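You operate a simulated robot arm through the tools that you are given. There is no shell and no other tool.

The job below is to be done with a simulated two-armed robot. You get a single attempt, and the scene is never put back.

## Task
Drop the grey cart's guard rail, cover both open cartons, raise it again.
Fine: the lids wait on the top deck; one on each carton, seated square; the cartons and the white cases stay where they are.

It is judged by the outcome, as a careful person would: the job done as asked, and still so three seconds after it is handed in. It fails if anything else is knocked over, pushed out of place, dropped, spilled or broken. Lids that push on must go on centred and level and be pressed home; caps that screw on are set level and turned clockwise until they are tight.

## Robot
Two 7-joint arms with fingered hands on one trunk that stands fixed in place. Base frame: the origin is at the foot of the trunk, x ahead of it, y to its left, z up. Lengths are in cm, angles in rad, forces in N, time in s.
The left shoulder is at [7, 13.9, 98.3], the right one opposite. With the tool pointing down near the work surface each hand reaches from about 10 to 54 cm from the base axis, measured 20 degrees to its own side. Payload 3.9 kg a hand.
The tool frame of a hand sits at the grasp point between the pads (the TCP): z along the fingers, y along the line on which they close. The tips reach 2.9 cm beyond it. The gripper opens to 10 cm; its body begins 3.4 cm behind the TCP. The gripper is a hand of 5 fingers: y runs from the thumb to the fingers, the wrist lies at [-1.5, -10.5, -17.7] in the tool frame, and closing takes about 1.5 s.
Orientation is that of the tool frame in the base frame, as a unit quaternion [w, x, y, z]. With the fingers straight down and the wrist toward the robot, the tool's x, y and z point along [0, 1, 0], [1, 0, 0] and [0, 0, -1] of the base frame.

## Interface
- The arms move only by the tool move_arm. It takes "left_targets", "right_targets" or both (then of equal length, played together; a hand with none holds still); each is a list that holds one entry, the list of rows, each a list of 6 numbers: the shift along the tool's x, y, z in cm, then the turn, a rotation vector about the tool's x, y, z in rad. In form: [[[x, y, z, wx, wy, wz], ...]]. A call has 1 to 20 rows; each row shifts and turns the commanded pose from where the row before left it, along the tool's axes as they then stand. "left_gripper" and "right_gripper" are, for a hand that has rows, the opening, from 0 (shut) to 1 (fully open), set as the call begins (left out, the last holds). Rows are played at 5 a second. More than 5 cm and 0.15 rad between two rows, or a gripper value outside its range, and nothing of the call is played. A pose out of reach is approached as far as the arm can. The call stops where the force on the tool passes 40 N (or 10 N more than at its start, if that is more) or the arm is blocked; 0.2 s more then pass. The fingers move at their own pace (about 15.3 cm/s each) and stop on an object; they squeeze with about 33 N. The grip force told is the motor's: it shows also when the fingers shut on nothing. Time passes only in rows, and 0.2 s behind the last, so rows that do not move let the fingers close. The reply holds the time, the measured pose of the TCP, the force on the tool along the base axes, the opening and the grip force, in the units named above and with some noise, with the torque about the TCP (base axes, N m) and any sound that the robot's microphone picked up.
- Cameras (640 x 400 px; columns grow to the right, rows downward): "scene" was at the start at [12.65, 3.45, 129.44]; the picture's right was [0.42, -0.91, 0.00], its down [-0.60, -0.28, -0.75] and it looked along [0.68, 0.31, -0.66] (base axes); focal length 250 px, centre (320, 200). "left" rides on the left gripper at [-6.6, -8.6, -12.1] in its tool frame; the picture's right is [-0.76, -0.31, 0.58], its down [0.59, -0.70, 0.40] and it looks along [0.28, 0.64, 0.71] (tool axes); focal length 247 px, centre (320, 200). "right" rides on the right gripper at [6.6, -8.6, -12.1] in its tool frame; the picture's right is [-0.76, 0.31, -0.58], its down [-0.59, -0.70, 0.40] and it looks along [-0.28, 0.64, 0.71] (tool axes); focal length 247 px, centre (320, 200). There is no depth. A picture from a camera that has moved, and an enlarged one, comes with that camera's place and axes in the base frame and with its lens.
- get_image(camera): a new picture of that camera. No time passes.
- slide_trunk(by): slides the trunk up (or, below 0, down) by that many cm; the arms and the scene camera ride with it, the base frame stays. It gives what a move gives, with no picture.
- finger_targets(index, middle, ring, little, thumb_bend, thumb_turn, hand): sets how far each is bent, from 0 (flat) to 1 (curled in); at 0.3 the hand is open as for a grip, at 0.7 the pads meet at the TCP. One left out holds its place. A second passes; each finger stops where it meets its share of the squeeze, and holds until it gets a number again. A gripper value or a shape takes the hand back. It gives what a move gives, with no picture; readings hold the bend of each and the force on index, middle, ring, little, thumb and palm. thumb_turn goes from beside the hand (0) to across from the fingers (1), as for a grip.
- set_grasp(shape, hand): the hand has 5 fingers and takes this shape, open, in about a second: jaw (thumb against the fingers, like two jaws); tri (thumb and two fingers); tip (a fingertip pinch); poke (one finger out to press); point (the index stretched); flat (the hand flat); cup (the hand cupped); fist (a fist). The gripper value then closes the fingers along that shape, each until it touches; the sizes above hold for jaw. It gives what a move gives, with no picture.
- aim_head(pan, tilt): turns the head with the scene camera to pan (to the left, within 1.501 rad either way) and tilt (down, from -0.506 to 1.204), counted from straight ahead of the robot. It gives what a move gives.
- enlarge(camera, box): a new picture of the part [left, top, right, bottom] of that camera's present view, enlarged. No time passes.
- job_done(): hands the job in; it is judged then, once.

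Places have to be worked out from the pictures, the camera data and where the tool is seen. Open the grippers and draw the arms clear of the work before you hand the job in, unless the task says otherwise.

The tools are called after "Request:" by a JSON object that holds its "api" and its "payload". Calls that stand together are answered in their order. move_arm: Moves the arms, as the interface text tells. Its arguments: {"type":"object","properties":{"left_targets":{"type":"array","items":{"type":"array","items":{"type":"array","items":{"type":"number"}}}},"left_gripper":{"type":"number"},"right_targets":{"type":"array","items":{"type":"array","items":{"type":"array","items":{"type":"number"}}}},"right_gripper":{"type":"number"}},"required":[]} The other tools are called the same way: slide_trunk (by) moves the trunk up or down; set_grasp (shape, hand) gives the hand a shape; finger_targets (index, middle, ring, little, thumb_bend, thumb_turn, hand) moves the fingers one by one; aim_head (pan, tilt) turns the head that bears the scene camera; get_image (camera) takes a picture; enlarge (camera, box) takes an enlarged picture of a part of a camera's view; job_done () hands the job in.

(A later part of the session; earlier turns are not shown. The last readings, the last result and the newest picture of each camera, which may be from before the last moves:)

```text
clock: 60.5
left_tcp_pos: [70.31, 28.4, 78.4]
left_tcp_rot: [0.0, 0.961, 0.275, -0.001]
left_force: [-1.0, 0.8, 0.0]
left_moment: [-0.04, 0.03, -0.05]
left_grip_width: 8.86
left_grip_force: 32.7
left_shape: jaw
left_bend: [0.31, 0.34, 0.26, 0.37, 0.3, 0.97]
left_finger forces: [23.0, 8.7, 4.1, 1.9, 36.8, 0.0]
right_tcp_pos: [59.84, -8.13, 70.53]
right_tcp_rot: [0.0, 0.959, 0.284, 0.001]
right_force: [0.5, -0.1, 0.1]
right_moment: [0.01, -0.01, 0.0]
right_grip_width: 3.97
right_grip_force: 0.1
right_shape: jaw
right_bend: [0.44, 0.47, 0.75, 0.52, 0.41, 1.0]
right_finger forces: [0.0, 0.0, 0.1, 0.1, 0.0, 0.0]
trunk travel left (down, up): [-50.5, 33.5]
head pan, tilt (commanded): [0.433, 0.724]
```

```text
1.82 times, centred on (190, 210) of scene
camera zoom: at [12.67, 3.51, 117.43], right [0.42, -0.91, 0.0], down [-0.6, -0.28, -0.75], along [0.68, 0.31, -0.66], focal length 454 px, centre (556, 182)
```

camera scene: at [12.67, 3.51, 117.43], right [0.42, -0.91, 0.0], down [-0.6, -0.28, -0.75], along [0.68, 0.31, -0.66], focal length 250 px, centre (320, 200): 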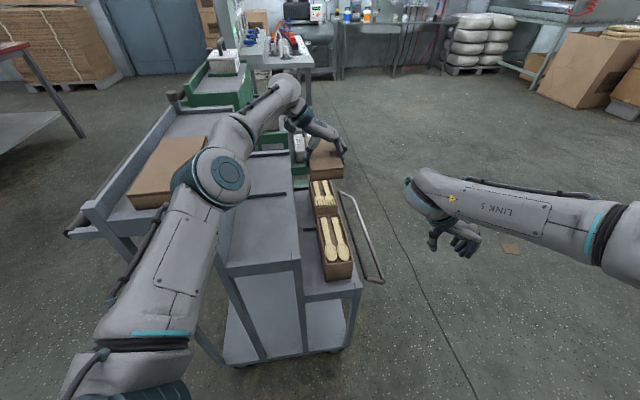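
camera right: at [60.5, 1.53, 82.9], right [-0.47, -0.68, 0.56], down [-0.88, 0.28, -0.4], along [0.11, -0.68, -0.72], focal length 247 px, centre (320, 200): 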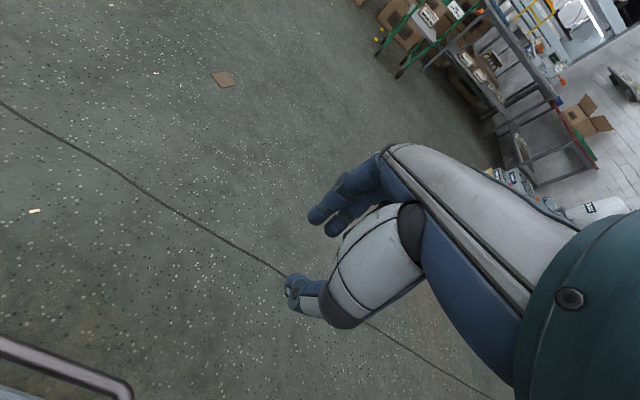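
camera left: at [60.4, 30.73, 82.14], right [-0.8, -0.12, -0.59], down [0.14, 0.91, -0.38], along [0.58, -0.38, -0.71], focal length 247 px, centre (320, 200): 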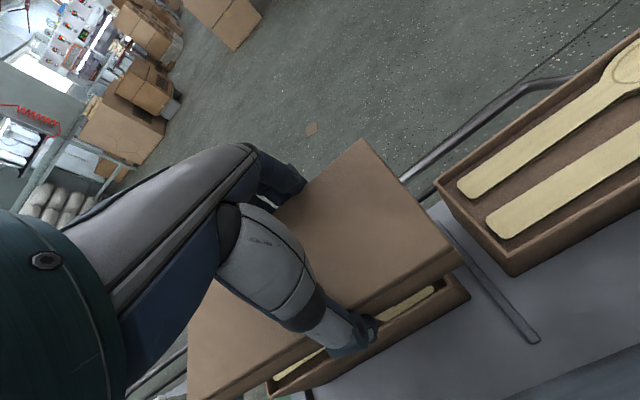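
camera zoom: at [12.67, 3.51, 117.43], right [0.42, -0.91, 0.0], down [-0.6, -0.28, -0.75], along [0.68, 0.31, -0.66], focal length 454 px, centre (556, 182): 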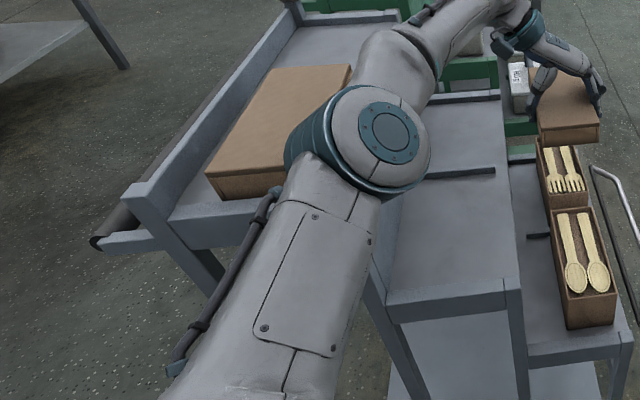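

Backing off restored the robot's posture and the cart has not moved. The elbow needs to stay higher, so I'll return this lid to its place and regrip it nearer its close end with the hand slightly tilted, allowing the trunk to stay higher during placement. First I raise the trunk and carry it back.

Request:
{"api": "slide_trunk", "payload": {"by": 19}}

Request:
{"api": "move_arm", "payload": {"left_targets": [[[-0.06, -2.7, 0, 0, 0, 0], [-0.06, -2.7, 0, 0, 0, 0], [-0.06, -2.7, 0, 0, 0, 0], [-0.06, -2.7, 0, 0, 0, 0], [-0.06, -2.7, 0, 0, 0, 0], [-0.06, -2.7, 0, 0, 0, 0], [-0.06, -2.7, 0, 0, 0, 0], [-0.06, -2.7, 0, 0, 0, 0], [-0.06, -2.7, 0, 0, 0, 0], [-0.06, -2.7, 0, 0, 0, 0], [-0.06, -2.7, 0, 0, 0, 0], [-0.04, -2.59, 0, 0, 0, 0], [0, 0, 0, 0, 0, 0], [0, 0, 0, 0, 0, 0]]]}}

Request:
{"api": "get_image", "payload": {"camera": "left"}}

Request:
{"api": "get_image", "payload": {"camera": "scene"}}

```text
clock: 62.6
left_tcp_pos: [70.27, 28.27, 97.52]
left_tcp_rot: [0.0, 0.962, 0.275, 0.0]
left_force: [-0.2, 1.1, -0.9]
left_moment: [-0.04, 0.0, 0.0]
left_grip_width: 8.88
left_grip_force: 32.7
left_shape: jaw
left_bend: [0.31, 0.34, 0.26, 0.37, 0.3, 0.97]
left_finger forces: [22.9, 8.7, 4.1, 2.1, 36.8, 0.1]
right_tcp_pos: [59.85, -8.11, 89.55]
right_tcp_rot: [0.0, 0.959, 0.284, 0.001]
right_force: [0.7, -0.2, -0.7]
right_moment: [0.0, -0.01, 0.02]
right_grip_width: 3.97
right_grip_force: 0.0
right_shape: jaw
right_bend: [0.44, 0.47, 0.75, 0.52, 0.41, 1.0]
right_finger forces: [0.0, 0.1, 0.0, 0.0, 0.0, 0.0]
trunk travel left (down, up): [-69.5, 14.5]
head pan, tilt (commanded): [0.433, 0.724]
```

```text
clock: 65.6
left_tcp_pos: [52.67, 55.49, 97.47]
left_tcp_rot: [0.0, 0.962, 0.274, 0.0]
left_force: [0.0, 0.5, -0.6]
left_moment: [-0.02, 0.02, 0.0]
left_grip_width: 8.88
left_grip_force: 32.6
left_shape: jaw
left_bend: [0.31, 0.34, 0.26, 0.37, 0.3, 0.97]
left_finger forces: [23.0, 8.7, 4.1, 2.0, 36.8, 0.0]
right_tcp_pos: [59.78, -8.13, 89.6]
right_tcp_rot: [0.001, 0.959, 0.284, 0.0]
right_force: [0.5, 0.3, -0.2]
right_moment: [0.05, -0.01, 0.02]
right_grip_width: 3.98
right_grip_force: 0.1
right_shape: jaw
right_bend: [0.44, 0.47, 0.75, 0.52, 0.41, 1.0]
right_finger forces: [0.0, 0.0, 0.0, 0.0, 0.0, 0.1]
trunk travel left (down, up): [-69.5, 14.5]
head pan, tilt (commanded): [0.433, 0.724]
```

```text
taken
camera left: at [42.7, 59.28, 109.45], right [-0.8, -0.14, -0.58], down [0.13, 0.91, -0.4], along [0.58, -0.4, -0.71], focal length 247 px, centre (320, 200)
```

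left: 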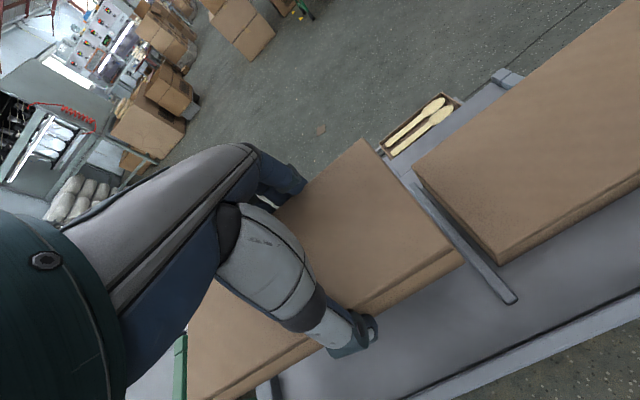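

```text
taken
camera scene: at [12.65, 3.48, 136.44], right [0.42, -0.91, 0.0], down [-0.6, -0.28, -0.75], along [0.68, 0.31, -0.66], focal length 250 px, centre (320, 200)
```

scene: 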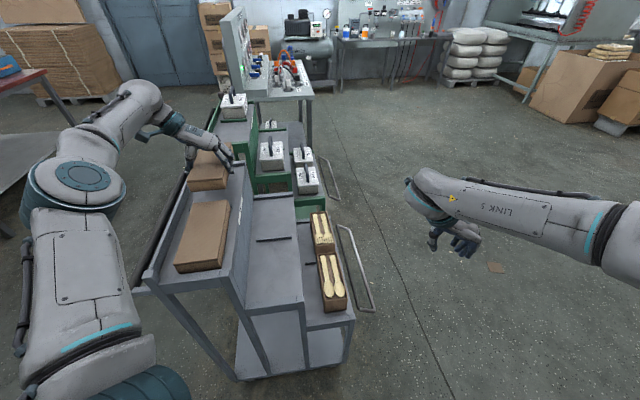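

The lid is exactly back over its slot. I'll lower it onto the deck and release.

Request:
{"api": "move_arm", "payload": {"left_targets": [[[0, 0, 1.2, 0, 0, 0], [0, 0, 1.2, 0, 0, 0], [0, 0, 1.2, 0, 0, 0], [0, 0, 1.2, 0, 0, 0], [0, 0, 0.8, 0, 0, 0], [0, 0, 0.4, 0, 0, 0], [0, 0, 0.1, 0, 0, 0], [0, 0, 0, 0, 0, 0]]]}}

Request:
{"api": "move_arm", "payload": {"left_targets": [[[0, 0, 0, 0, 0, 0], [0, 0, 0, 0, 0, 0], [0, 0, 0, 0, 0, 0], [0, 0, 0, 0, 0, 0], [0, 0, 0, 0, 0, 0], [0, 0, 0, 0, 0, 0]]], "left_gripper": 1.0}}

Request:
{"api": "get_image", "payload": {"camera": "left"}}

```text
clock: 67.4
left_tcp_pos: [52.55, 55.37, 91.49]
left_tcp_rot: [0.0, 0.962, 0.274, 0.001]
left_force: [1.6, 0.1, 1.4]
left_moment: [0.08, 0.01, -0.03]
left_grip_width: 8.88
left_grip_force: 33.4
left_shape: jaw
left_bend: [0.31, 0.34, 0.26, 0.37, 0.3, 0.97]
left_finger forces: [22.9, 8.6, 4.2, 2.3, 37.1, 0.0]
right_tcp_pos: [59.89, -8.07, 89.61]
right_tcp_rot: [0.0, 0.959, 0.284, 0.001]
right_force: [-0.3, -0.2, 0.7]
right_moment: [0.04, 0.0, -0.01]
right_grip_width: 3.98
right_grip_force: 0.0
right_shape: jaw
right_bend: [0.44, 0.47, 0.75, 0.52, 0.41, 1.0]
right_finger forces: [0.0, 0.0, 0.1, 0.0, 0.1, 0.0]
trunk travel left (down, up): [-69.5, 14.5]
head pan, tilt (commanded): [0.433, 0.724]
```

```text
clock: 68.8
left_tcp_pos: [52.66, 55.28, 91.33]
left_tcp_rot: [0.001, 0.962, 0.275, 0.001]
left_force: [-0.8, -0.8, 1.1]
left_moment: [0.05, 0.02, 0.01]
left_grip_width: 10.0
left_grip_force: 0.0
left_shape: jaw
left_bend: [0.3, 0.3, 0.3, 0.3, 0.29, 0.97]
left_finger forces: [1.2, 0.0, 0.1, 0.1, 1.4, 0.1]
right_tcp_pos: [59.7, -8.26, 89.59]
right_tcp_rot: [0.001, 0.959, 0.284, 0.002]
right_force: [-0.1, 0.0, -0.4]
right_moment: [-0.01, 0.01, 0.02]
right_grip_width: 3.97
right_grip_force: 0.0
right_shape: jaw
right_bend: [0.44, 0.47, 0.75, 0.52, 0.41, 1.0]
right_finger forces: [0.0, 0.0, 0.1, 0.0, 0.0, 0.1]
trunk travel left (down, up): [-69.5, 14.5]
head pan, tilt (commanded): [0.433, 0.724]
```

```text
taken
camera left: at [42.72, 59.23, 103.39], right [-0.8, -0.14, -0.58], down [0.13, 0.91, -0.4], along [0.58, -0.39, -0.71], focal length 247 px, centre (320, 200)
```

left: 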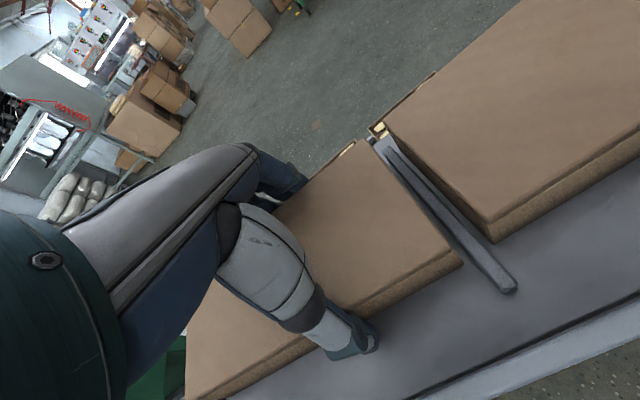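

The lid is back on the deck and released. I'll rise, shift 1.9 cm toward the near end, and tilt the hand 12° (fingers forward) for the new grip.

Request:
{"api": "move_arm", "payload": {"left_targets": [[[0, 0, -0.8, 0, 0, 0], [0, 0, -1.2, 0, 0, 0], [0, 0, -1.2, 0, 0, 0], [0, 0, -0.8, 0, 0, 0], [-1.0, 0, 0, 0, 0, 0], [-0.9, 0, 0, 0, 0, 0], [0, 0, 0, 0, 0.105, 0], [0, 0, 0, 0, 0.105, 0], [0, 0, 0, 0, 0, 0], [0, 0, 0, 0, 0, 0]]]}}

Request:
{"api": "get_image", "payload": {"camera": "left"}}

Request:
{"api": "enlarge", "payload": {"camera": "scene", "box": [170, 110, 270, 210]}}

```text
clock: 71.0
left_tcp_pos: [51.0, 54.4, 95.37]
left_tcp_rot: [-0.028, 0.956, 0.273, 0.101]
left_force: [0.3, 0.4, 0.7]
left_moment: [-0.01, -0.01, -0.01]
left_grip_width: 9.98
left_grip_force: 0.0
left_shape: jaw
left_bend: [0.3, 0.3, 0.3, 0.3, 0.3, 0.98]
left_finger forces: [0.0, 0.1, 0.1, 0.0, 0.0, 0.1]
right_tcp_pos: [59.86, -8.18, 89.62]
right_tcp_rot: [0.001, 0.959, 0.285, 0.003]
right_force: [-0.6, 0.1, 0.2]
right_moment: [0.04, 0.02, -0.01]
right_grip_width: 4.0
right_grip_force: 0.0
right_shape: jaw
right_bend: [0.44, 0.47, 0.75, 0.52, 0.41, 1.0]
right_finger forces: [0.1, 0.1, 0.0, 0.0, 0.1, 0.0]
trunk travel left (down, up): [-69.5, 14.5]
head pan, tilt (commanded): [0.433, 0.724]
```

```text
taken
camera left: at [39.03, 57.03, 105.74], right [-0.69, -0.07, -0.72], down [0.19, 0.95, -0.27], along [0.7, -0.32, -0.64], focal length 247 px, centre (320, 200)
```

left: 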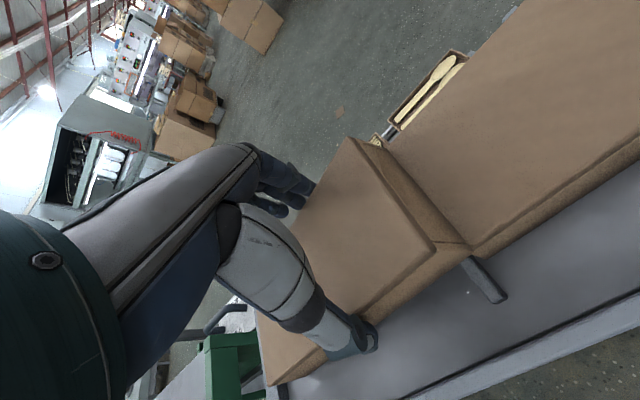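

```text
4.00 times, centred on (220, 160) of scene
camera zoom: at [12.61, 3.46, 136.44], right [0.42, -0.91, 0.0], down [-0.6, -0.28, -0.75], along [0.68, 0.31, -0.66], focal length 998 px, centre (720, 360)
```

zoom: 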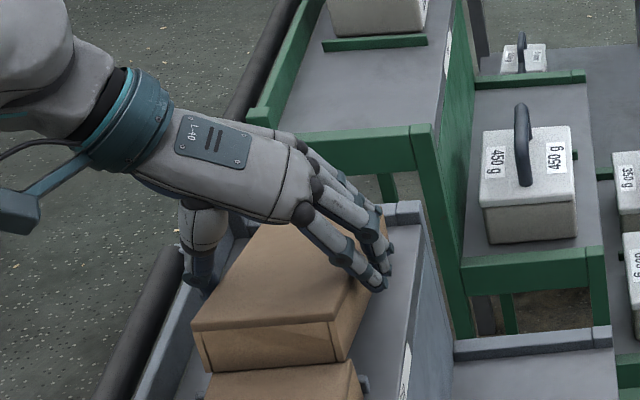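

The lid's near end looks higher than expected in the scene view. I'll zoom to see whether it lifted with the hand or is still on the deck.

Request:
{"api": "enlarge", "payload": {"camera": "scene", "box": [190, 135, 250, 205]}}

Request:
{"api": "enlarge", "payload": {"camera": "left", "box": [240, 130, 520, 390]}}

```text
5.71 times, centred on (220, 170) of scene
camera zoom: at [12.61, 3.46, 136.44], right [0.42, -0.91, 0.0], down [-0.6, -0.28, -0.75], along [0.68, 0.31, -0.66], focal length 1426 px, centre (891, 371)
```

zoom: 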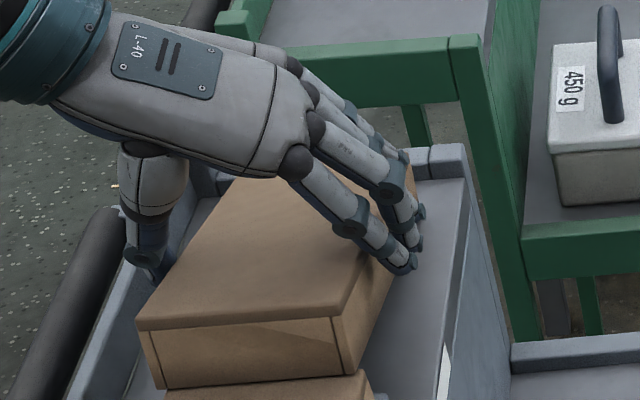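

```text
1.54 times, centred on (380, 260) of left
camera zoom: at [39.03, 57.03, 105.74], right [-0.69, -0.07, -0.72], down [0.19, 0.95, -0.27], along [0.7, -0.32, -0.64], focal length 380 px, centre (228, 108)
```

zoom: 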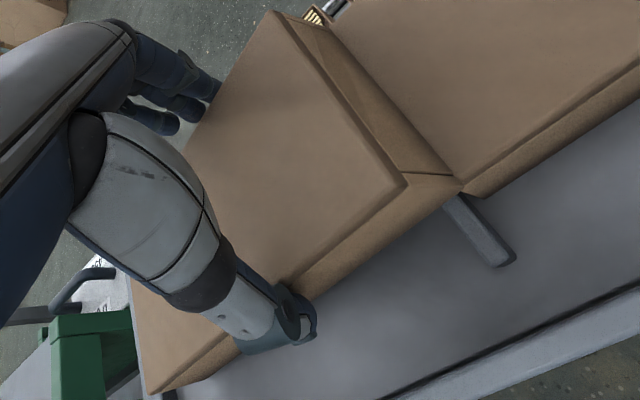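

The lid's near end is propped up: it was still lightly pinched between thumb and index when I rose, because the fully "open" hand is only just wide enough at the tips. I'll retrace the motion (untilt, forward 1.9 cm) and inspect before lowering it flat.

Request:
{"api": "move_arm", "payload": {"left_targets": [[[0, 0, 0, 0, -0.105, 0], [0, 0, 0, 0, -0.105, 0], [0.9, 0, 0, 0, 0, 0], [1.0, 0, 0, 0, 0, 0], [0, 0, 0, 0, 0, 0]]]}}

Request:
{"api": "enlarge", "payload": {"camera": "scene", "box": [190, 135, 250, 205]}}

Request:
{"api": "enlarge", "payload": {"camera": "left", "box": [170, 130, 520, 400]}}

```text
clock: 72.2
left_tcp_pos: [52.7, 55.33, 95.3]
left_tcp_rot: [0.0, 0.962, 0.274, 0.001]
left_force: [0.2, 0.0, -0.6]
left_moment: [0.02, -0.01, 0.02]
left_grip_width: 9.98
left_grip_force: 0.0
left_shape: jaw
left_bend: [0.3, 0.3, 0.3, 0.3, 0.3, 0.98]
left_finger forces: [0.0, 0.1, 0.1, 0.1, 0.1, 0.0]
right_tcp_pos: [59.71, -8.16, 89.65]
right_tcp_rot: [0.0, 0.959, 0.283, 0.003]
right_force: [-0.6, -0.3, -0.3]
right_moment: [0.0, -0.01, -0.01]
right_grip_width: 3.99
right_grip_force: 0.0
right_shape: jaw
right_bend: [0.44, 0.47, 0.75, 0.52, 0.41, 1.0]
right_finger forces: [0.0, 0.1, 0.0, 0.0, 0.0, 0.0]
trunk travel left (down, up): [-69.5, 14.5]
head pan, tilt (commanded): [0.433, 0.724]
```

```text
5.71 times, centred on (220, 170) of scene
camera zoom: at [12.59, 3.45, 136.44], right [0.42, -0.91, 0.0], down [-0.6, -0.28, -0.75], along [0.68, 0.31, -0.66], focal length 1426 px, centre (891, 371)
```

zoom: 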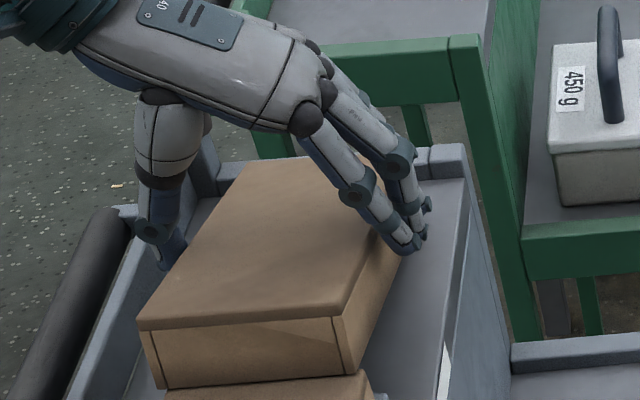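

```text
1.48 times, centred on (345, 265) of left
camera zoom: at [42.66, 59.28, 107.37], right [-0.8, -0.14, -0.58], down [0.13, 0.91, -0.4], along [0.58, -0.4, -0.71], focal length 366 px, centre (283, 104)
```

zoom: 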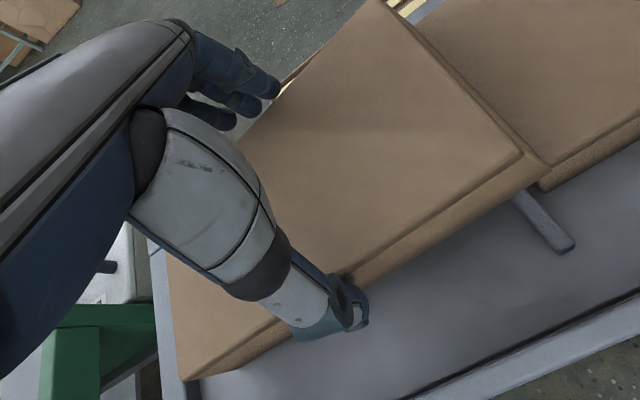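

The lid did not follow: it now rests with its near end propped on the other lid, tilted about 9° nose-down, having slid back ~1.7 cm. I'll open the fingers wider than the jaw's 10 cm so they clear the sides properly.

Request:
{"api": "finger_targets", "payload": {"hand": "left", "index": 0.18, "middle": 0.18, "ring": 0.18, "little": 0.18, "thumb_bend": 0.18}}

Request:
{"api": "get_image", "payload": {"camera": "left"}}

Request:
{"api": "enlarge", "payload": {"camera": "scene", "box": [190, 135, 250, 205]}}

```text
clock: 73.2
left_tcp_pos: [52.75, 55.36, 95.35]
left_tcp_rot: [0.0, 0.961, 0.275, 0.002]
left_force: [-0.1, -0.4, -0.9]
left_moment: [-0.02, 0.02, -0.01]
left_grip_width: 11.95
left_grip_force: 0.2
left_shape: fingers
left_bend: [0.18, 0.18, 0.18, 0.18, 0.18, 0.98]
left_finger forces: [0.0, 0.1, 0.0, 0.0, 0.1, 0.0]
right_tcp_pos: [59.8, -8.07, 89.63]
right_tcp_rot: [0.0, 0.959, 0.284, 0.001]
right_force: [-0.7, 0.0, -0.2]
right_moment: [-0.01, 0.0, 0.0]
right_grip_width: 3.98
right_grip_force: 0.2
right_shape: jaw
right_bend: [0.44, 0.47, 0.75, 0.52, 0.41, 1.0]
right_finger forces: [0.1, 0.0, 0.1, 0.0, 0.0, 0.0]
trunk travel left (down, up): [-69.5, 14.5]
head pan, tilt (commanded): [0.433, 0.724]
```

```text
taken
camera left: at [42.69, 59.28, 107.35], right [-0.8, -0.14, -0.58], down [0.13, 0.91, -0.4], along [0.58, -0.39, -0.71], focal length 247 px, centre (320, 200)
```

left: 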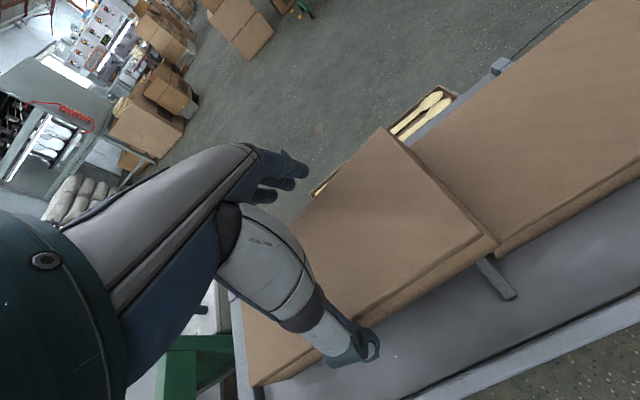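

```text
5.71 times, centred on (220, 170) of scene
camera zoom: at [12.64, 3.45, 136.44], right [0.42, -0.91, 0.0], down [-0.6, -0.28, -0.75], along [0.68, 0.31, -0.66], focal length 1426 px, centre (891, 371)
```

zoom: 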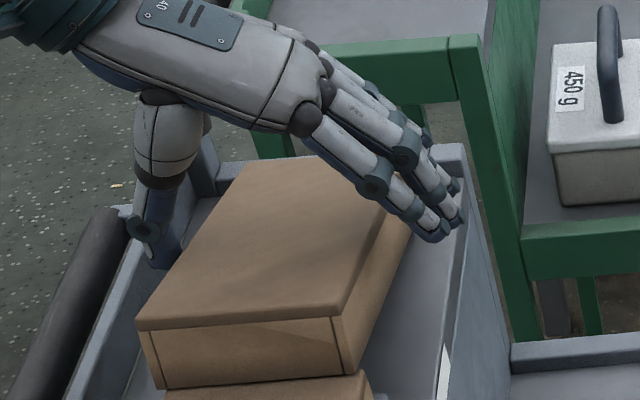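

The lid is free of the hand, and the fingers are now 12 cm apart. Its tilt works in my favour: gripping it with an upright hand and later levelling it gives the tilted grip I wanted. I'll shift 3.1 cm toward its near end, align yaw, and lower to grip height.

Request:
{"api": "move_arm", "payload": {"left_targets": [[[-1.0, -0.1, 0, 0, 0, 0.01], [-1.0, -0.1, 0, 0, 0, 0.011], [-1.1, 0, 0, 0, 0, 0], [0, 0, 0.6, 0, 0, 0], [0, 0, 0.6, 0, 0, 0], [0, 0, 0.5, 0, 0, 0], [0, 0, 0, 0, 0, 0]]]}}

Request:
{"api": "get_image", "payload": {"camera": "left"}}

Request:
{"api": "enlarge", "payload": {"camera": "scene", "box": [190, 135, 250, 205]}}

```text
clock: 74.8
left_tcp_pos: [49.99, 53.98, 93.64]
left_tcp_rot: [0.0, 0.964, 0.265, 0.0]
left_force: [-1.6, 0.6, 0.5]
left_moment: [-0.03, 0.04, 0.02]
left_grip_width: 11.95
left_grip_force: 0.3
left_shape: fingers
left_bend: [0.18, 0.18, 0.18, 0.18, 0.18, 0.98]
left_finger forces: [0.0, 0.0, 0.0, 0.1, 0.1, 0.1]
right_tcp_pos: [59.82, -8.06, 89.55]
right_tcp_rot: [0.001, 0.959, 0.285, 0.0]
right_force: [0.3, -0.1, -0.3]
right_moment: [-0.05, -0.01, 0.04]
right_grip_width: 3.97
right_grip_force: 0.0
right_shape: jaw
right_bend: [0.44, 0.47, 0.75, 0.52, 0.41, 1.0]
right_finger forces: [0.1, 0.0, 0.0, 0.1, 0.1, 0.0]
trunk travel left (down, up): [-69.5, 14.5]
head pan, tilt (commanded): [0.433, 0.724]
```

```text
taken
camera left: at [40.01, 58.01, 105.62], right [-0.81, -0.12, -0.58], down [0.15, 0.91, -0.4], along [0.57, -0.41, -0.71], focal length 247 px, centre (320, 200)
```

left: 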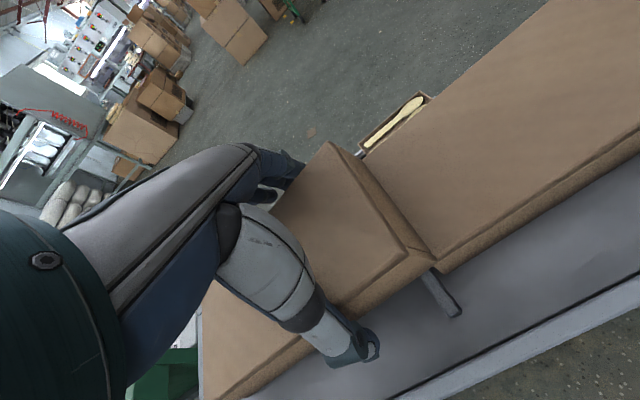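

```text
5.71 times, centred on (220, 170) of scene
camera zoom: at [12.65, 3.45, 136.44], right [0.42, -0.91, 0.0], down [-0.6, -0.28, -0.75], along [0.68, 0.31, -0.66], focal length 1426 px, centre (891, 371)
```

zoom: 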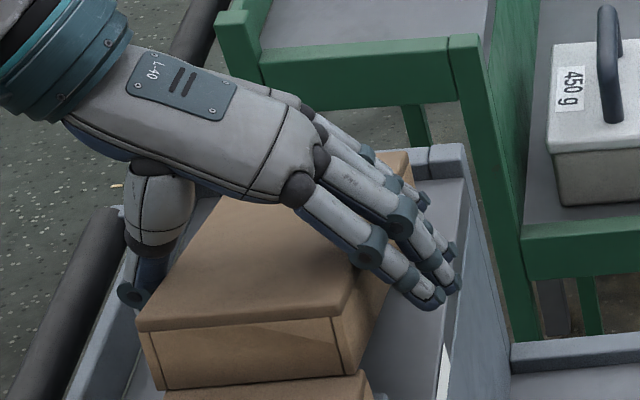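

The hand is set with the index about 2 cm in from the lid's near end. I'll close on it.

Request:
{"api": "move_arm", "payload": {"left_targets": [[[0, 0, 0, 0, 0, 0], [0, 0, 0, 0, 0, 0], [0, 0, 0, 0, 0, 0], [0, 0, 0, 0, 0, 0], [0, 0, 0, 0, 0, 0], [0, 0, 0, 0, 0, 0], [0, 0, 0, 0, 0, 0], [0, 0, 0, 0, 0, 0], [0, 0, 0, 0, 0, 0]]], "left_gripper": 0.75}}

Request:
{"api": "get_image", "payload": {"camera": "left"}}

Request:
{"api": "enlarge", "payload": {"camera": "scene", "box": [190, 135, 250, 205]}}

```text
clock: 76.8
left_tcp_pos: [49.98, 53.72, 93.73]
left_tcp_rot: [0.0, 0.964, 0.264, 0.001]
left_force: [3.0, -0.8, 7.2]
left_moment: [0.11, 0.08, -0.01]
left_grip_width: 8.82
left_grip_force: 32.6
left_shape: jaw
left_bend: [0.27, 0.34, 0.25, 0.38, 0.3, 0.98]
left_finger forces: [31.6, 8.0, 4.3, 2.1, 42.7, 0.0]
right_tcp_pos: [59.87, -8.23, 89.61]
right_tcp_rot: [-0.001, 0.959, 0.283, 0.002]
right_force: [-1.5, 0.0, 1.6]
right_moment: [0.01, 0.03, -0.02]
right_grip_width: 3.97
right_grip_force: 0.2
right_shape: jaw
right_bend: [0.44, 0.47, 0.75, 0.52, 0.41, 1.0]
right_finger forces: [0.0, 0.1, 0.0, 0.1, 0.0, 0.0]
trunk travel left (down, up): [-69.5, 14.5]
head pan, tilt (commanded): [0.433, 0.724]
```

```text
taken
camera left: at [40.0, 57.94, 105.71], right [-0.81, -0.12, -0.58], down [0.15, 0.91, -0.4], along [0.57, -0.41, -0.71], focal length 247 px, centre (320, 200)
```

left: 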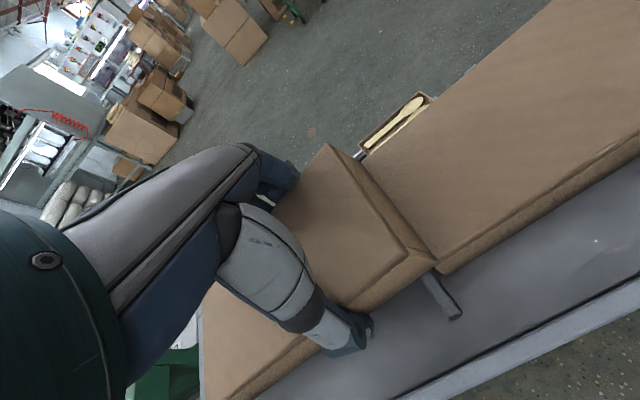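

```text
5.71 times, centred on (220, 170) of scene
camera zoom: at [12.62, 3.35, 136.45], right [0.42, -0.91, 0.0], down [-0.6, -0.28, -0.75], along [0.68, 0.31, -0.66], focal length 1426 px, centre (891, 371)
```

zoom: 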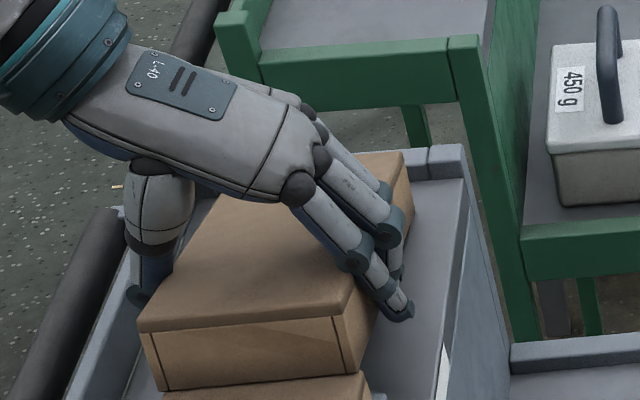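

Gripped again at 8.8 cm. I'll lift it straight up a few centimetres, clear of the other lid.

Request:
{"api": "move_arm", "payload": {"left_targets": [[[0, 0, -0.6, 0, 0, 0], [0, 0, -0.8, 0, 0, 0], [0, 0, -0.8, 0, 0, 0], [0, 0, -0.8, 0, 0, 0], [0, 0, -1, 0, 0, 0], [0, 0, -1, 0, 0, 0], [0, 0, 0, 0, 0, 0]]]}}

Request:
{"api": "get_image", "payload": {"camera": "left"}}

Request:
{"api": "enlarge", "payload": {"camera": "scene", "box": [160, 100, 260, 270]}}

```text
clock: 78.4
left_tcp_pos: [49.87, 53.94, 98.72]
left_tcp_rot: [0.0, 0.965, 0.264, 0.001]
left_force: [0.0, -1.2, -0.9]
left_moment: [0.03, -0.01, -0.04]
left_grip_width: 8.86
left_grip_force: 32.9
left_shape: jaw
left_bend: [0.28, 0.34, 0.25, 0.38, 0.3, 0.98]
left_finger forces: [30.4, 7.9, 3.7, 2.0, 42.6, 0.1]
right_tcp_pos: [59.85, -8.08, 89.5]
right_tcp_rot: [0.001, 0.959, 0.284, 0.002]
right_force: [0.7, 0.7, -0.3]
right_moment: [-0.01, 0.0, 0.03]
right_grip_width: 3.98
right_grip_force: 0.0
right_shape: jaw
right_bend: [0.44, 0.47, 0.75, 0.52, 0.41, 1.0]
right_finger forces: [0.0, 0.0, 0.0, 0.1, 0.1, 0.0]
trunk travel left (down, up): [-69.5, 14.5]
head pan, tilt (commanded): [0.433, 0.724]
```

```text
taken
camera left: at [40.04, 58.08, 110.69], right [-0.81, -0.12, -0.58], down [0.15, 0.91, -0.4], along [0.57, -0.41, -0.71], focal length 247 px, centre (320, 200)
```

left: 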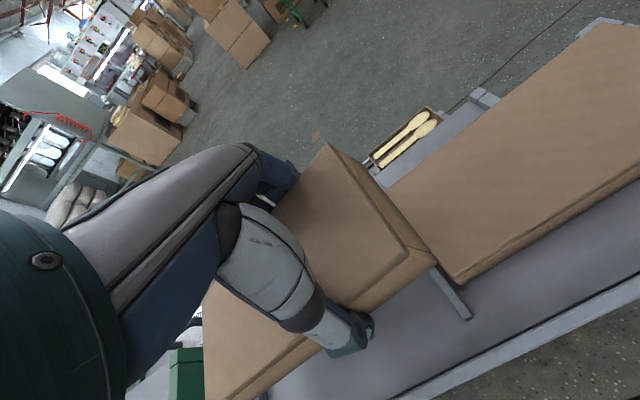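

```text
2.35 times, centred on (210, 185) of scene
camera zoom: at [12.66, 3.47, 136.44], right [0.42, -0.91, 0.0], down [-0.6, -0.28, -0.75], along [0.68, 0.31, -0.66], focal length 587 px, centre (579, 235)
```

zoom: 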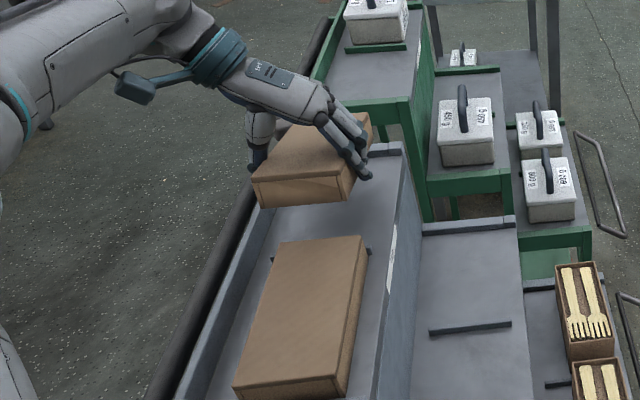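

The lid is up and clear; the other lid is undisturbed. I'll zoom in to measure the held lid's tilt in the hand so I can level it.

Request:
{"api": "enlarge", "payload": {"camera": "left", "box": [300, 130, 450, 330]}}

Request:
{"api": "enlarge", "payload": {"camera": "left", "box": [190, 270, 320, 400]}}

Request:
{"api": "enlarge", "payload": {"camera": "scene", "box": [195, 135, 255, 195]}}

```text
2.00 times, centred on (375, 230) of left
camera zoom: at [40.04, 58.08, 110.69], right [-0.81, -0.12, -0.58], down [0.15, 0.91, -0.4], along [0.57, -0.41, -0.71], focal length 494 px, centre (210, 140)
```

zoom: 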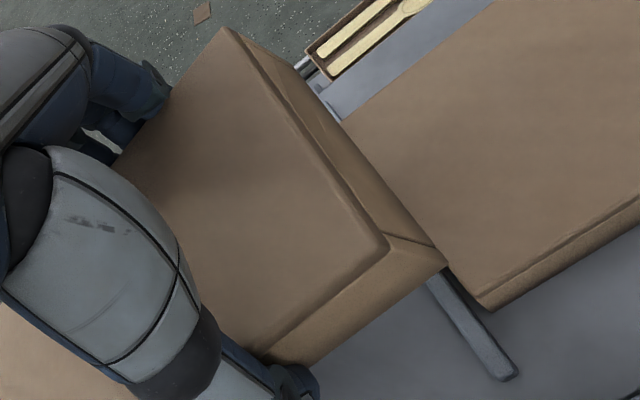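

```text
3.08 times, centred on (255, 335) of left
camera zoom: at [40.04, 58.08, 110.69], right [-0.81, -0.12, -0.58], down [0.15, 0.91, -0.4], along [0.57, -0.41, -0.71], focal length 760 px, centre (520, -215)
```

zoom: 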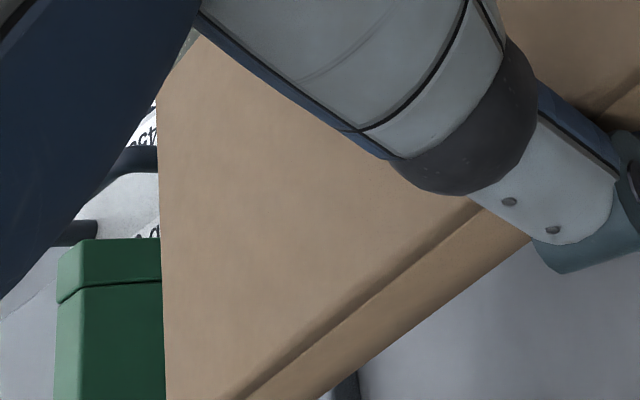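

```text
6.67 times, centred on (225, 165) of scene
camera zoom: at [12.66, 3.47, 136.44], right [0.42, -0.91, 0.0], down [-0.6, -0.28, -0.75], along [0.68, 0.31, -0.66], focal length 1664 px, centre (953, 433)
```

zoom: 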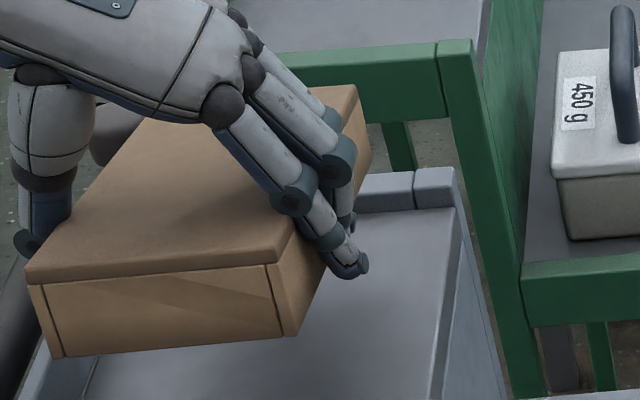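

The held lid is pitched about 10.8° nose-down and yawed about 3° relative to the hand. I'll rotate the hand to bring the lid level and square to the cart.

Request:
{"api": "move_arm", "payload": {"left_targets": [[[0, 0, 0, 0.0055, 0.0939, 0], [0, 0, 0, 0.0055, 0.0939, 0], [0, 0, 0, -0.0069, 0, 0.0363], [0, 0, 0, 0, 0, 0], [0, 0, 0, 0, 0, 0]]]}}

Request:
{"api": "get_image", "payload": {"camera": "left"}}

Request:
{"api": "enlarge", "payload": {"camera": "scene", "box": [190, 120, 260, 190]}}

Request:
{"api": "enlarge", "payload": {"camera": "left", "box": [300, 110, 450, 330]}}

```text
clock: 79.6
left_tcp_pos: [49.97, 53.83, 98.67]
left_tcp_rot: [-0.028, 0.965, 0.246, 0.09]
left_force: [0.3, 0.8, -0.1]
left_moment: [0.01, 0.0, 0.0]
left_grip_width: 8.83
left_grip_force: 32.6
left_shape: jaw
left_bend: [0.28, 0.34, 0.25, 0.38, 0.3, 0.98]
left_finger forces: [30.5, 7.7, 3.8, 2.0, 42.4, 0.0]
right_tcp_pos: [59.83, -8.11, 89.59]
right_tcp_rot: [0.0, 0.959, 0.284, 0.001]
right_force: [-0.2, -0.6, 0.5]
right_moment: [0.03, 0.02, -0.03]
right_grip_width: 3.96
right_grip_force: 0.0
right_shape: jaw
right_bend: [0.44, 0.47, 0.75, 0.52, 0.41, 1.0]
right_finger forces: [0.0, 0.1, 0.1, 0.0, 0.0, 0.0]
trunk travel left (down, up): [-69.5, 14.5]
head pan, tilt (commanded): [0.433, 0.724]
```

```text
taken
camera left: at [38.39, 57.29, 109.33], right [-0.71, -0.03, -0.7], down [0.24, 0.93, -0.27], along [0.67, -0.36, -0.65], focal length 247 px, centre (320, 200)
```

left: 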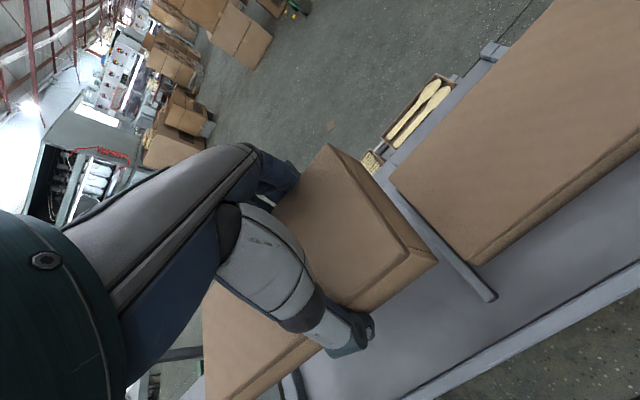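

```text
5.71 times, centred on (225, 155) of scene
camera zoom: at [12.68, 3.46, 136.43], right [0.42, -0.91, 0.0], down [-0.6, -0.28, -0.75], along [0.68, 0.31, -0.66], focal length 1426 px, centre (863, 457)
```

zoom: 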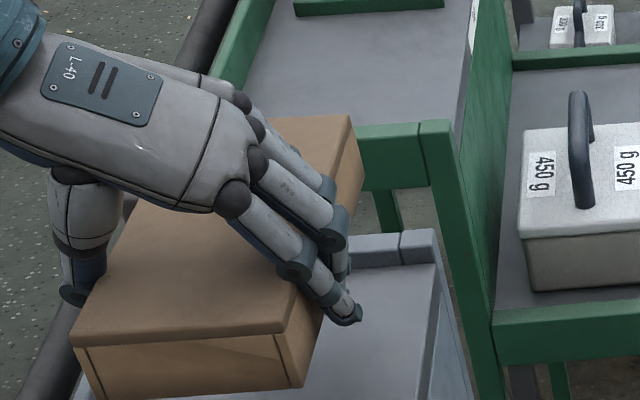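

```text
1.82 times, centred on (375, 220) of left
camera zoom: at [38.39, 57.29, 109.33], right [-0.71, -0.03, -0.7], down [0.24, 0.93, -0.27], along [0.67, -0.36, -0.65], focal length 449 px, centre (220, 164)
```

zoom: 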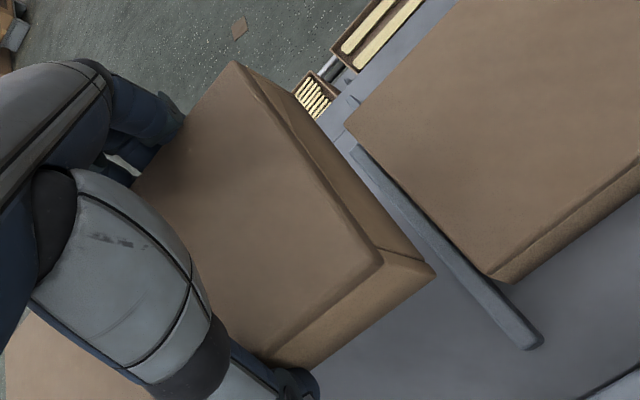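

The lid now checks out level (within about 0.6°) and square at yaw 32°, with its middle 4.7 cm ahead of the grasp point. I'll carry it sideways toward the far carton.

Request:
{"api": "move_arm", "payload": {"left_targets": [[[0.3175, 2.6625, 0.0348, 0, 0, 0], [0.3175, 2.6625, 0.0348, 0, 0, 0], [0.3175, 2.6625, 0.0348, 0, 0, 0], [0.3175, 2.6625, 0.0348, 0, 0, 0], [0.3175, 2.6625, 0.0348, 0, 0, 0], [0.3175, 2.6625, 0.0348, 0, 0, 0], [0.3175, 2.6625, 0.0348, 0, 0, 0], [0.3175, 2.6625, 0.0348, 0, 0, 0], [0.3175, 2.6625, 0.0348, 0, 0, 0], [0.3175, 2.6625, 0.0348, 0, 0, 0], [0.3175, 2.6625, 0.0348, 0, 0, 0], [0.3175, 2.6625, 0.0348, 0, 0, 0], [0, 0, 0, 0, 0, 0]]]}}

Request:
{"api": "get_image", "payload": {"camera": "scene"}}

Request:
{"api": "get_image", "payload": {"camera": "left"}}

```text
clock: 82.4
left_tcp_pos: [68.57, 27.75, 98.7]
left_tcp_rot: [-0.028, 0.965, 0.246, 0.09]
left_force: [0.0, 0.4, -0.5]
left_moment: [-0.02, 0.01, 0.0]
left_grip_width: 8.85
left_grip_force: 32.9
left_shape: jaw
left_bend: [0.28, 0.34, 0.25, 0.38, 0.3, 0.98]
left_finger forces: [30.4, 7.7, 3.5, 1.9, 42.2, 0.0]
right_tcp_pos: [59.79, -8.09, 89.63]
right_tcp_rot: [0.001, 0.959, 0.283, 0.001]
right_force: [-0.1, 0.7, 0.6]
right_moment: [0.0, -0.03, 0.0]
right_grip_width: 3.99
right_grip_force: 0.1
right_shape: jaw
right_bend: [0.44, 0.47, 0.75, 0.52, 0.41, 1.0]
right_finger forces: [0.1, 0.0, 0.0, 0.1, 0.0, 0.0]
trunk travel left (down, up): [-69.5, 14.5]
head pan, tilt (commanded): [0.433, 0.724]
```

```text
taken
camera scene: at [12.6, 3.52, 136.44], right [0.42, -0.91, 0.0], down [-0.6, -0.28, -0.75], along [0.68, 0.31, -0.66], focal length 250 px, centre (320, 200)
```

scene: 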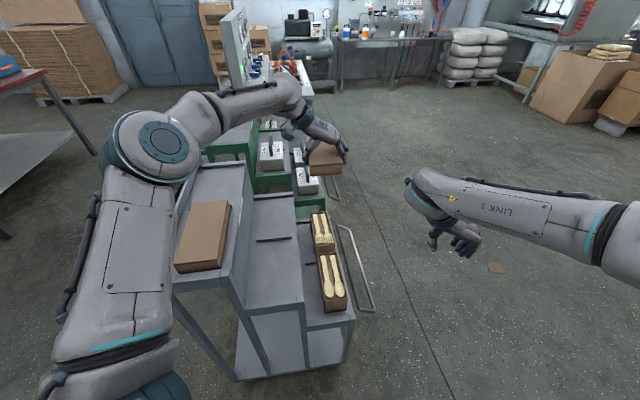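

```text
taken
camera left: at [57.01, 31.12, 109.43], right [-0.71, -0.03, -0.7], down [0.24, 0.93, -0.27], along [0.67, -0.36, -0.65], focal length 247 px, centre (320, 200)
```

left: 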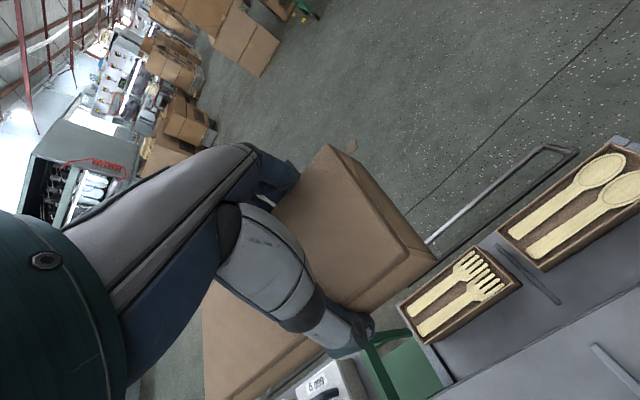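

The lid is above the far carton with no reach warnings, and the carton is fully visible in the hand camera. I'll measure it precisely from here.

Request:
{"api": "enlarge", "payload": {"camera": "left", "box": [385, 235, 535, 355]}}

Request:
{"api": "enlarge", "payload": {"camera": "scene", "box": [290, 120, 370, 180]}}

Request:
{"api": "enlarge", "payload": {"camera": "scene", "box": [305, 195, 345, 260]}}

```text
3.33 times, centred on (460, 295) of left
camera zoom: at [57.01, 31.12, 109.43], right [-0.71, -0.03, -0.7], down [0.24, 0.93, -0.27], along [0.67, -0.36, -0.65], focal length 823 px, centre (-147, -117)
```

zoom: 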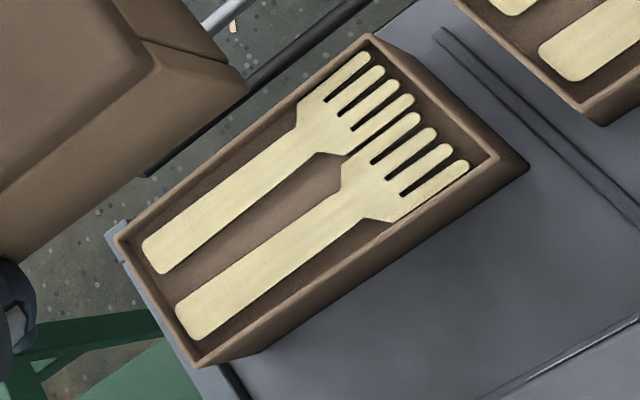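

```text
6.67 times, centred on (330, 150) of scene
camera zoom: at [12.6, 3.52, 136.44], right [0.42, -0.91, 0.0], down [-0.6, -0.28, -0.75], along [0.68, 0.31, -0.66], focal length 1664 px, centre (253, 533)
```

zoom: 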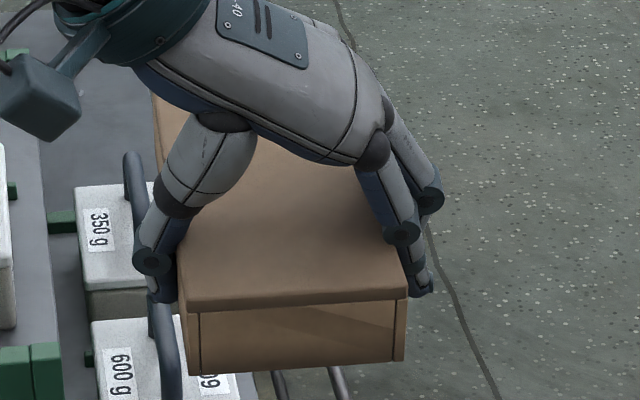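

```text
6.15 times, centred on (325, 228) of scene
camera zoom: at [12.6, 3.52, 136.44], right [0.42, -0.91, 0.0], down [-0.6, -0.28, -0.75], along [0.68, 0.31, -0.66], focal length 1536 px, centre (289, 31)
```

zoom: 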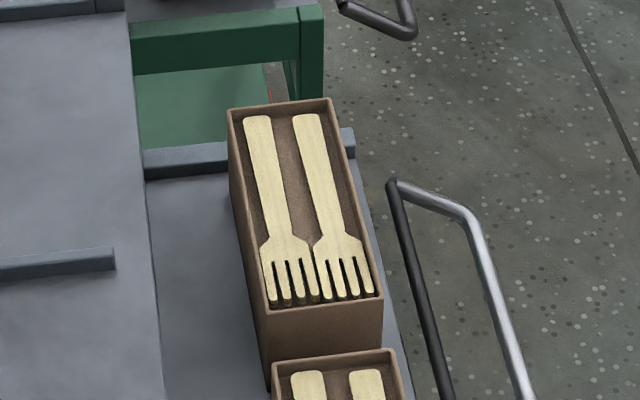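

Both cameras now put the carton centred at about (72.7, 30.5) with yaw about 33.8°, so the lid needs about 2.2° more counter-clockwise and a hair to the right. I'll apply that and start down in steps, watching the head-camera pose for any arm contact.

Request:
{"api": "move_arm", "payload": {"left_targets": [[[0, 0.22, 0, 0.0072, 0, -0.0373], [-0.375, 0.02, 1.967, 0, 0, 0], [-0.375, 0.02, 1.967, 0, 0, 0], [-0.375, 0.02, 1.967, 0, 0, 0], [-0.375, 0.02, 1.967, 0, 0, 0], [-0.375, 0.02, 1.967, 0, 0, 0], [-0.375, 0.02, 1.967, 0, 0, 0], [0, 0, 0, 0, 0, 0]]]}}

Request:
{"api": "get_image", "payload": {"camera": "scene"}}

```text
clock: 84.2
left_tcp_pos: [68.76, 27.53, 86.59]
left_tcp_rot: [-0.031, 0.96, 0.264, 0.089]
left_force: [0.6, 0.2, -0.4]
left_moment: [-0.01, 0.03, 0.0]
left_grip_width: 8.83
left_grip_force: 32.9
left_shape: jaw
left_bend: [0.28, 0.34, 0.25, 0.38, 0.3, 0.98]
left_finger forces: [30.2, 7.7, 3.7, 2.1, 42.2, 0.0]
right_tcp_pos: [59.84, -8.17, 89.7]
right_tcp_rot: [0.0, 0.959, 0.283, 0.002]
right_force: [-1.0, -1.3, 0.2]
right_moment: [0.0, 0.04, -0.01]
right_grip_width: 3.96
right_grip_force: 0.0
right_shape: jaw
right_bend: [0.44, 0.47, 0.75, 0.52, 0.41, 1.0]
right_finger forces: [0.1, 0.1, 0.1, 0.1, 0.0, 0.0]
trunk travel left (down, up): [-69.5, 14.5]
head pan, tilt (commanded): [0.433, 0.724]
```

```text
taken
camera scene: at [12.62, 3.43, 136.44], right [0.42, -0.91, 0.0], down [-0.6, -0.28, -0.75], along [0.68, 0.31, -0.66], focal length 250 px, centre (320, 200)
```

scene: 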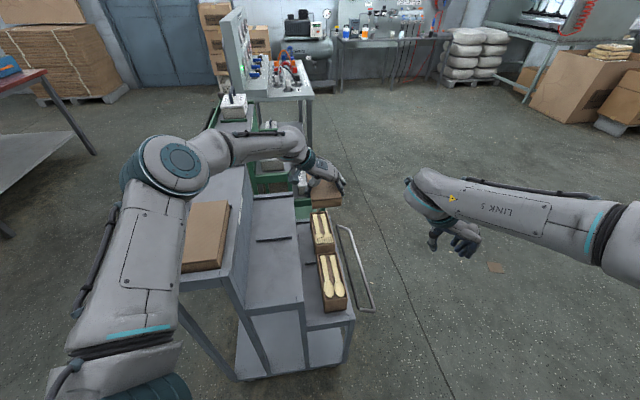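

Clear so far, with the elbow high. I'll continue down another 8 cm.

Request:
{"api": "move_arm", "payload": {"left_targets": [[[-0.375, 0.02, 1.967, 0, 0, 0], [-0.375, 0.02, 1.967, 0, 0, 0], [-0.375, 0.02, 1.967, 0, 0, 0], [-0.375, 0.02, 1.967, 0, 0, 0], [0, 0, 0, 0, 0, 0]]]}}

Request:
{"api": "get_image", "payload": {"camera": "scene"}}

Request:
{"api": "enlarge", "payload": {"camera": "scene", "box": [280, 150, 370, 250]}}

Request:
{"api": "enlarge", "payload": {"camera": "left", "box": [190, 130, 520, 400]}}

```text
clock: 85.4
left_tcp_pos: [68.54, 27.46, 78.67]
left_tcp_rot: [-0.031, 0.96, 0.264, 0.09]
left_force: [-0.2, -0.1, -0.9]
left_moment: [-0.04, 0.03, -0.02]
left_grip_width: 8.85
left_grip_force: 33.2
left_shape: jaw
left_bend: [0.28, 0.34, 0.25, 0.38, 0.3, 0.98]
left_finger forces: [30.3, 7.7, 3.4, 2.0, 42.2, 0.0]
right_tcp_pos: [59.77, -8.1, 89.69]
right_tcp_rot: [0.001, 0.959, 0.284, 0.002]
right_force: [0.1, -0.1, -0.1]
right_moment: [0.0, 0.04, -0.02]
right_grip_width: 3.96
right_grip_force: 0.1
right_shape: jaw
right_bend: [0.44, 0.47, 0.75, 0.52, 0.41, 1.0]
right_finger forces: [0.0, 0.0, 0.0, 0.0, 0.1, 0.0]
trunk travel left (down, up): [-69.5, 14.5]
head pan, tilt (commanded): [0.433, 0.724]
```

```text
taken
camera scene: at [12.62, 3.44, 136.44], right [0.42, -0.91, 0.0], down [-0.6, -0.28, -0.75], along [0.68, 0.31, -0.66], focal length 250 px, centre (320, 200)
```

scene: 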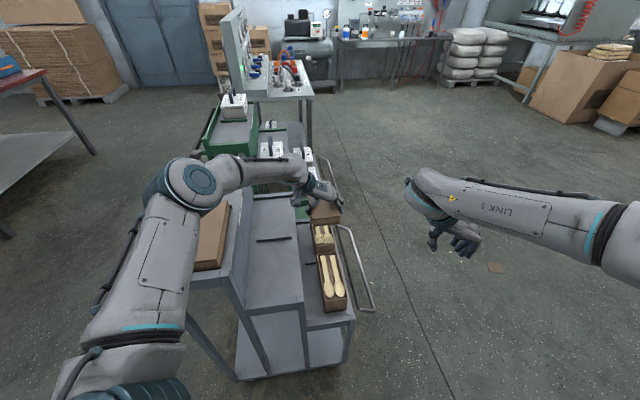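

```text
4.00 times, centred on (325, 200) of scene
camera zoom: at [12.62, 3.44, 136.44], right [0.42, -0.91, 0.0], down [-0.6, -0.28, -0.75], along [0.68, 0.31, -0.66], focal length 998 px, centre (300, 200)
```

zoom: 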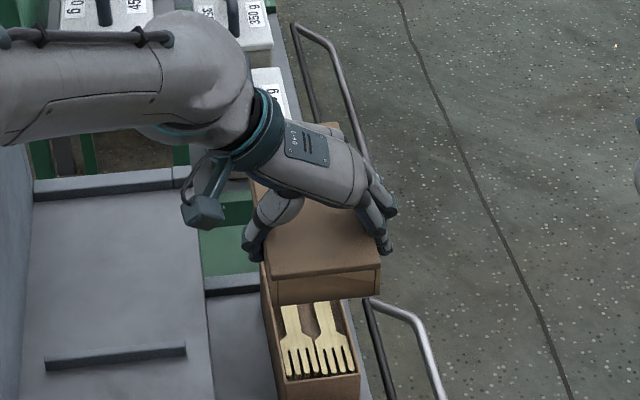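

```text
1.48 times, centred on (355, 265) of left
camera zoom: at [56.92, 30.43, 89.3], right [-0.71, -0.05, -0.71], down [0.2, 0.94, -0.27], along [0.68, -0.33, -0.65], focal length 366 px, centre (268, 104)
```

zoom: 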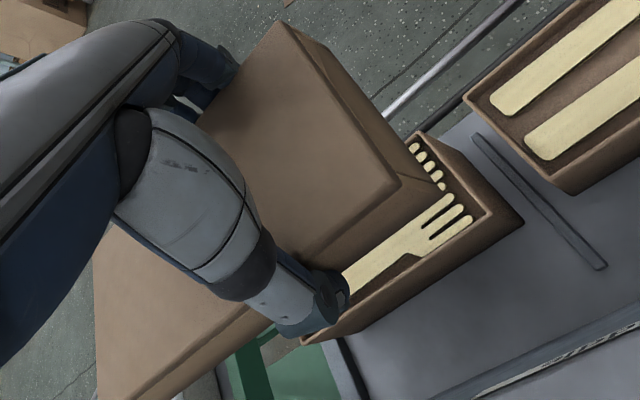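

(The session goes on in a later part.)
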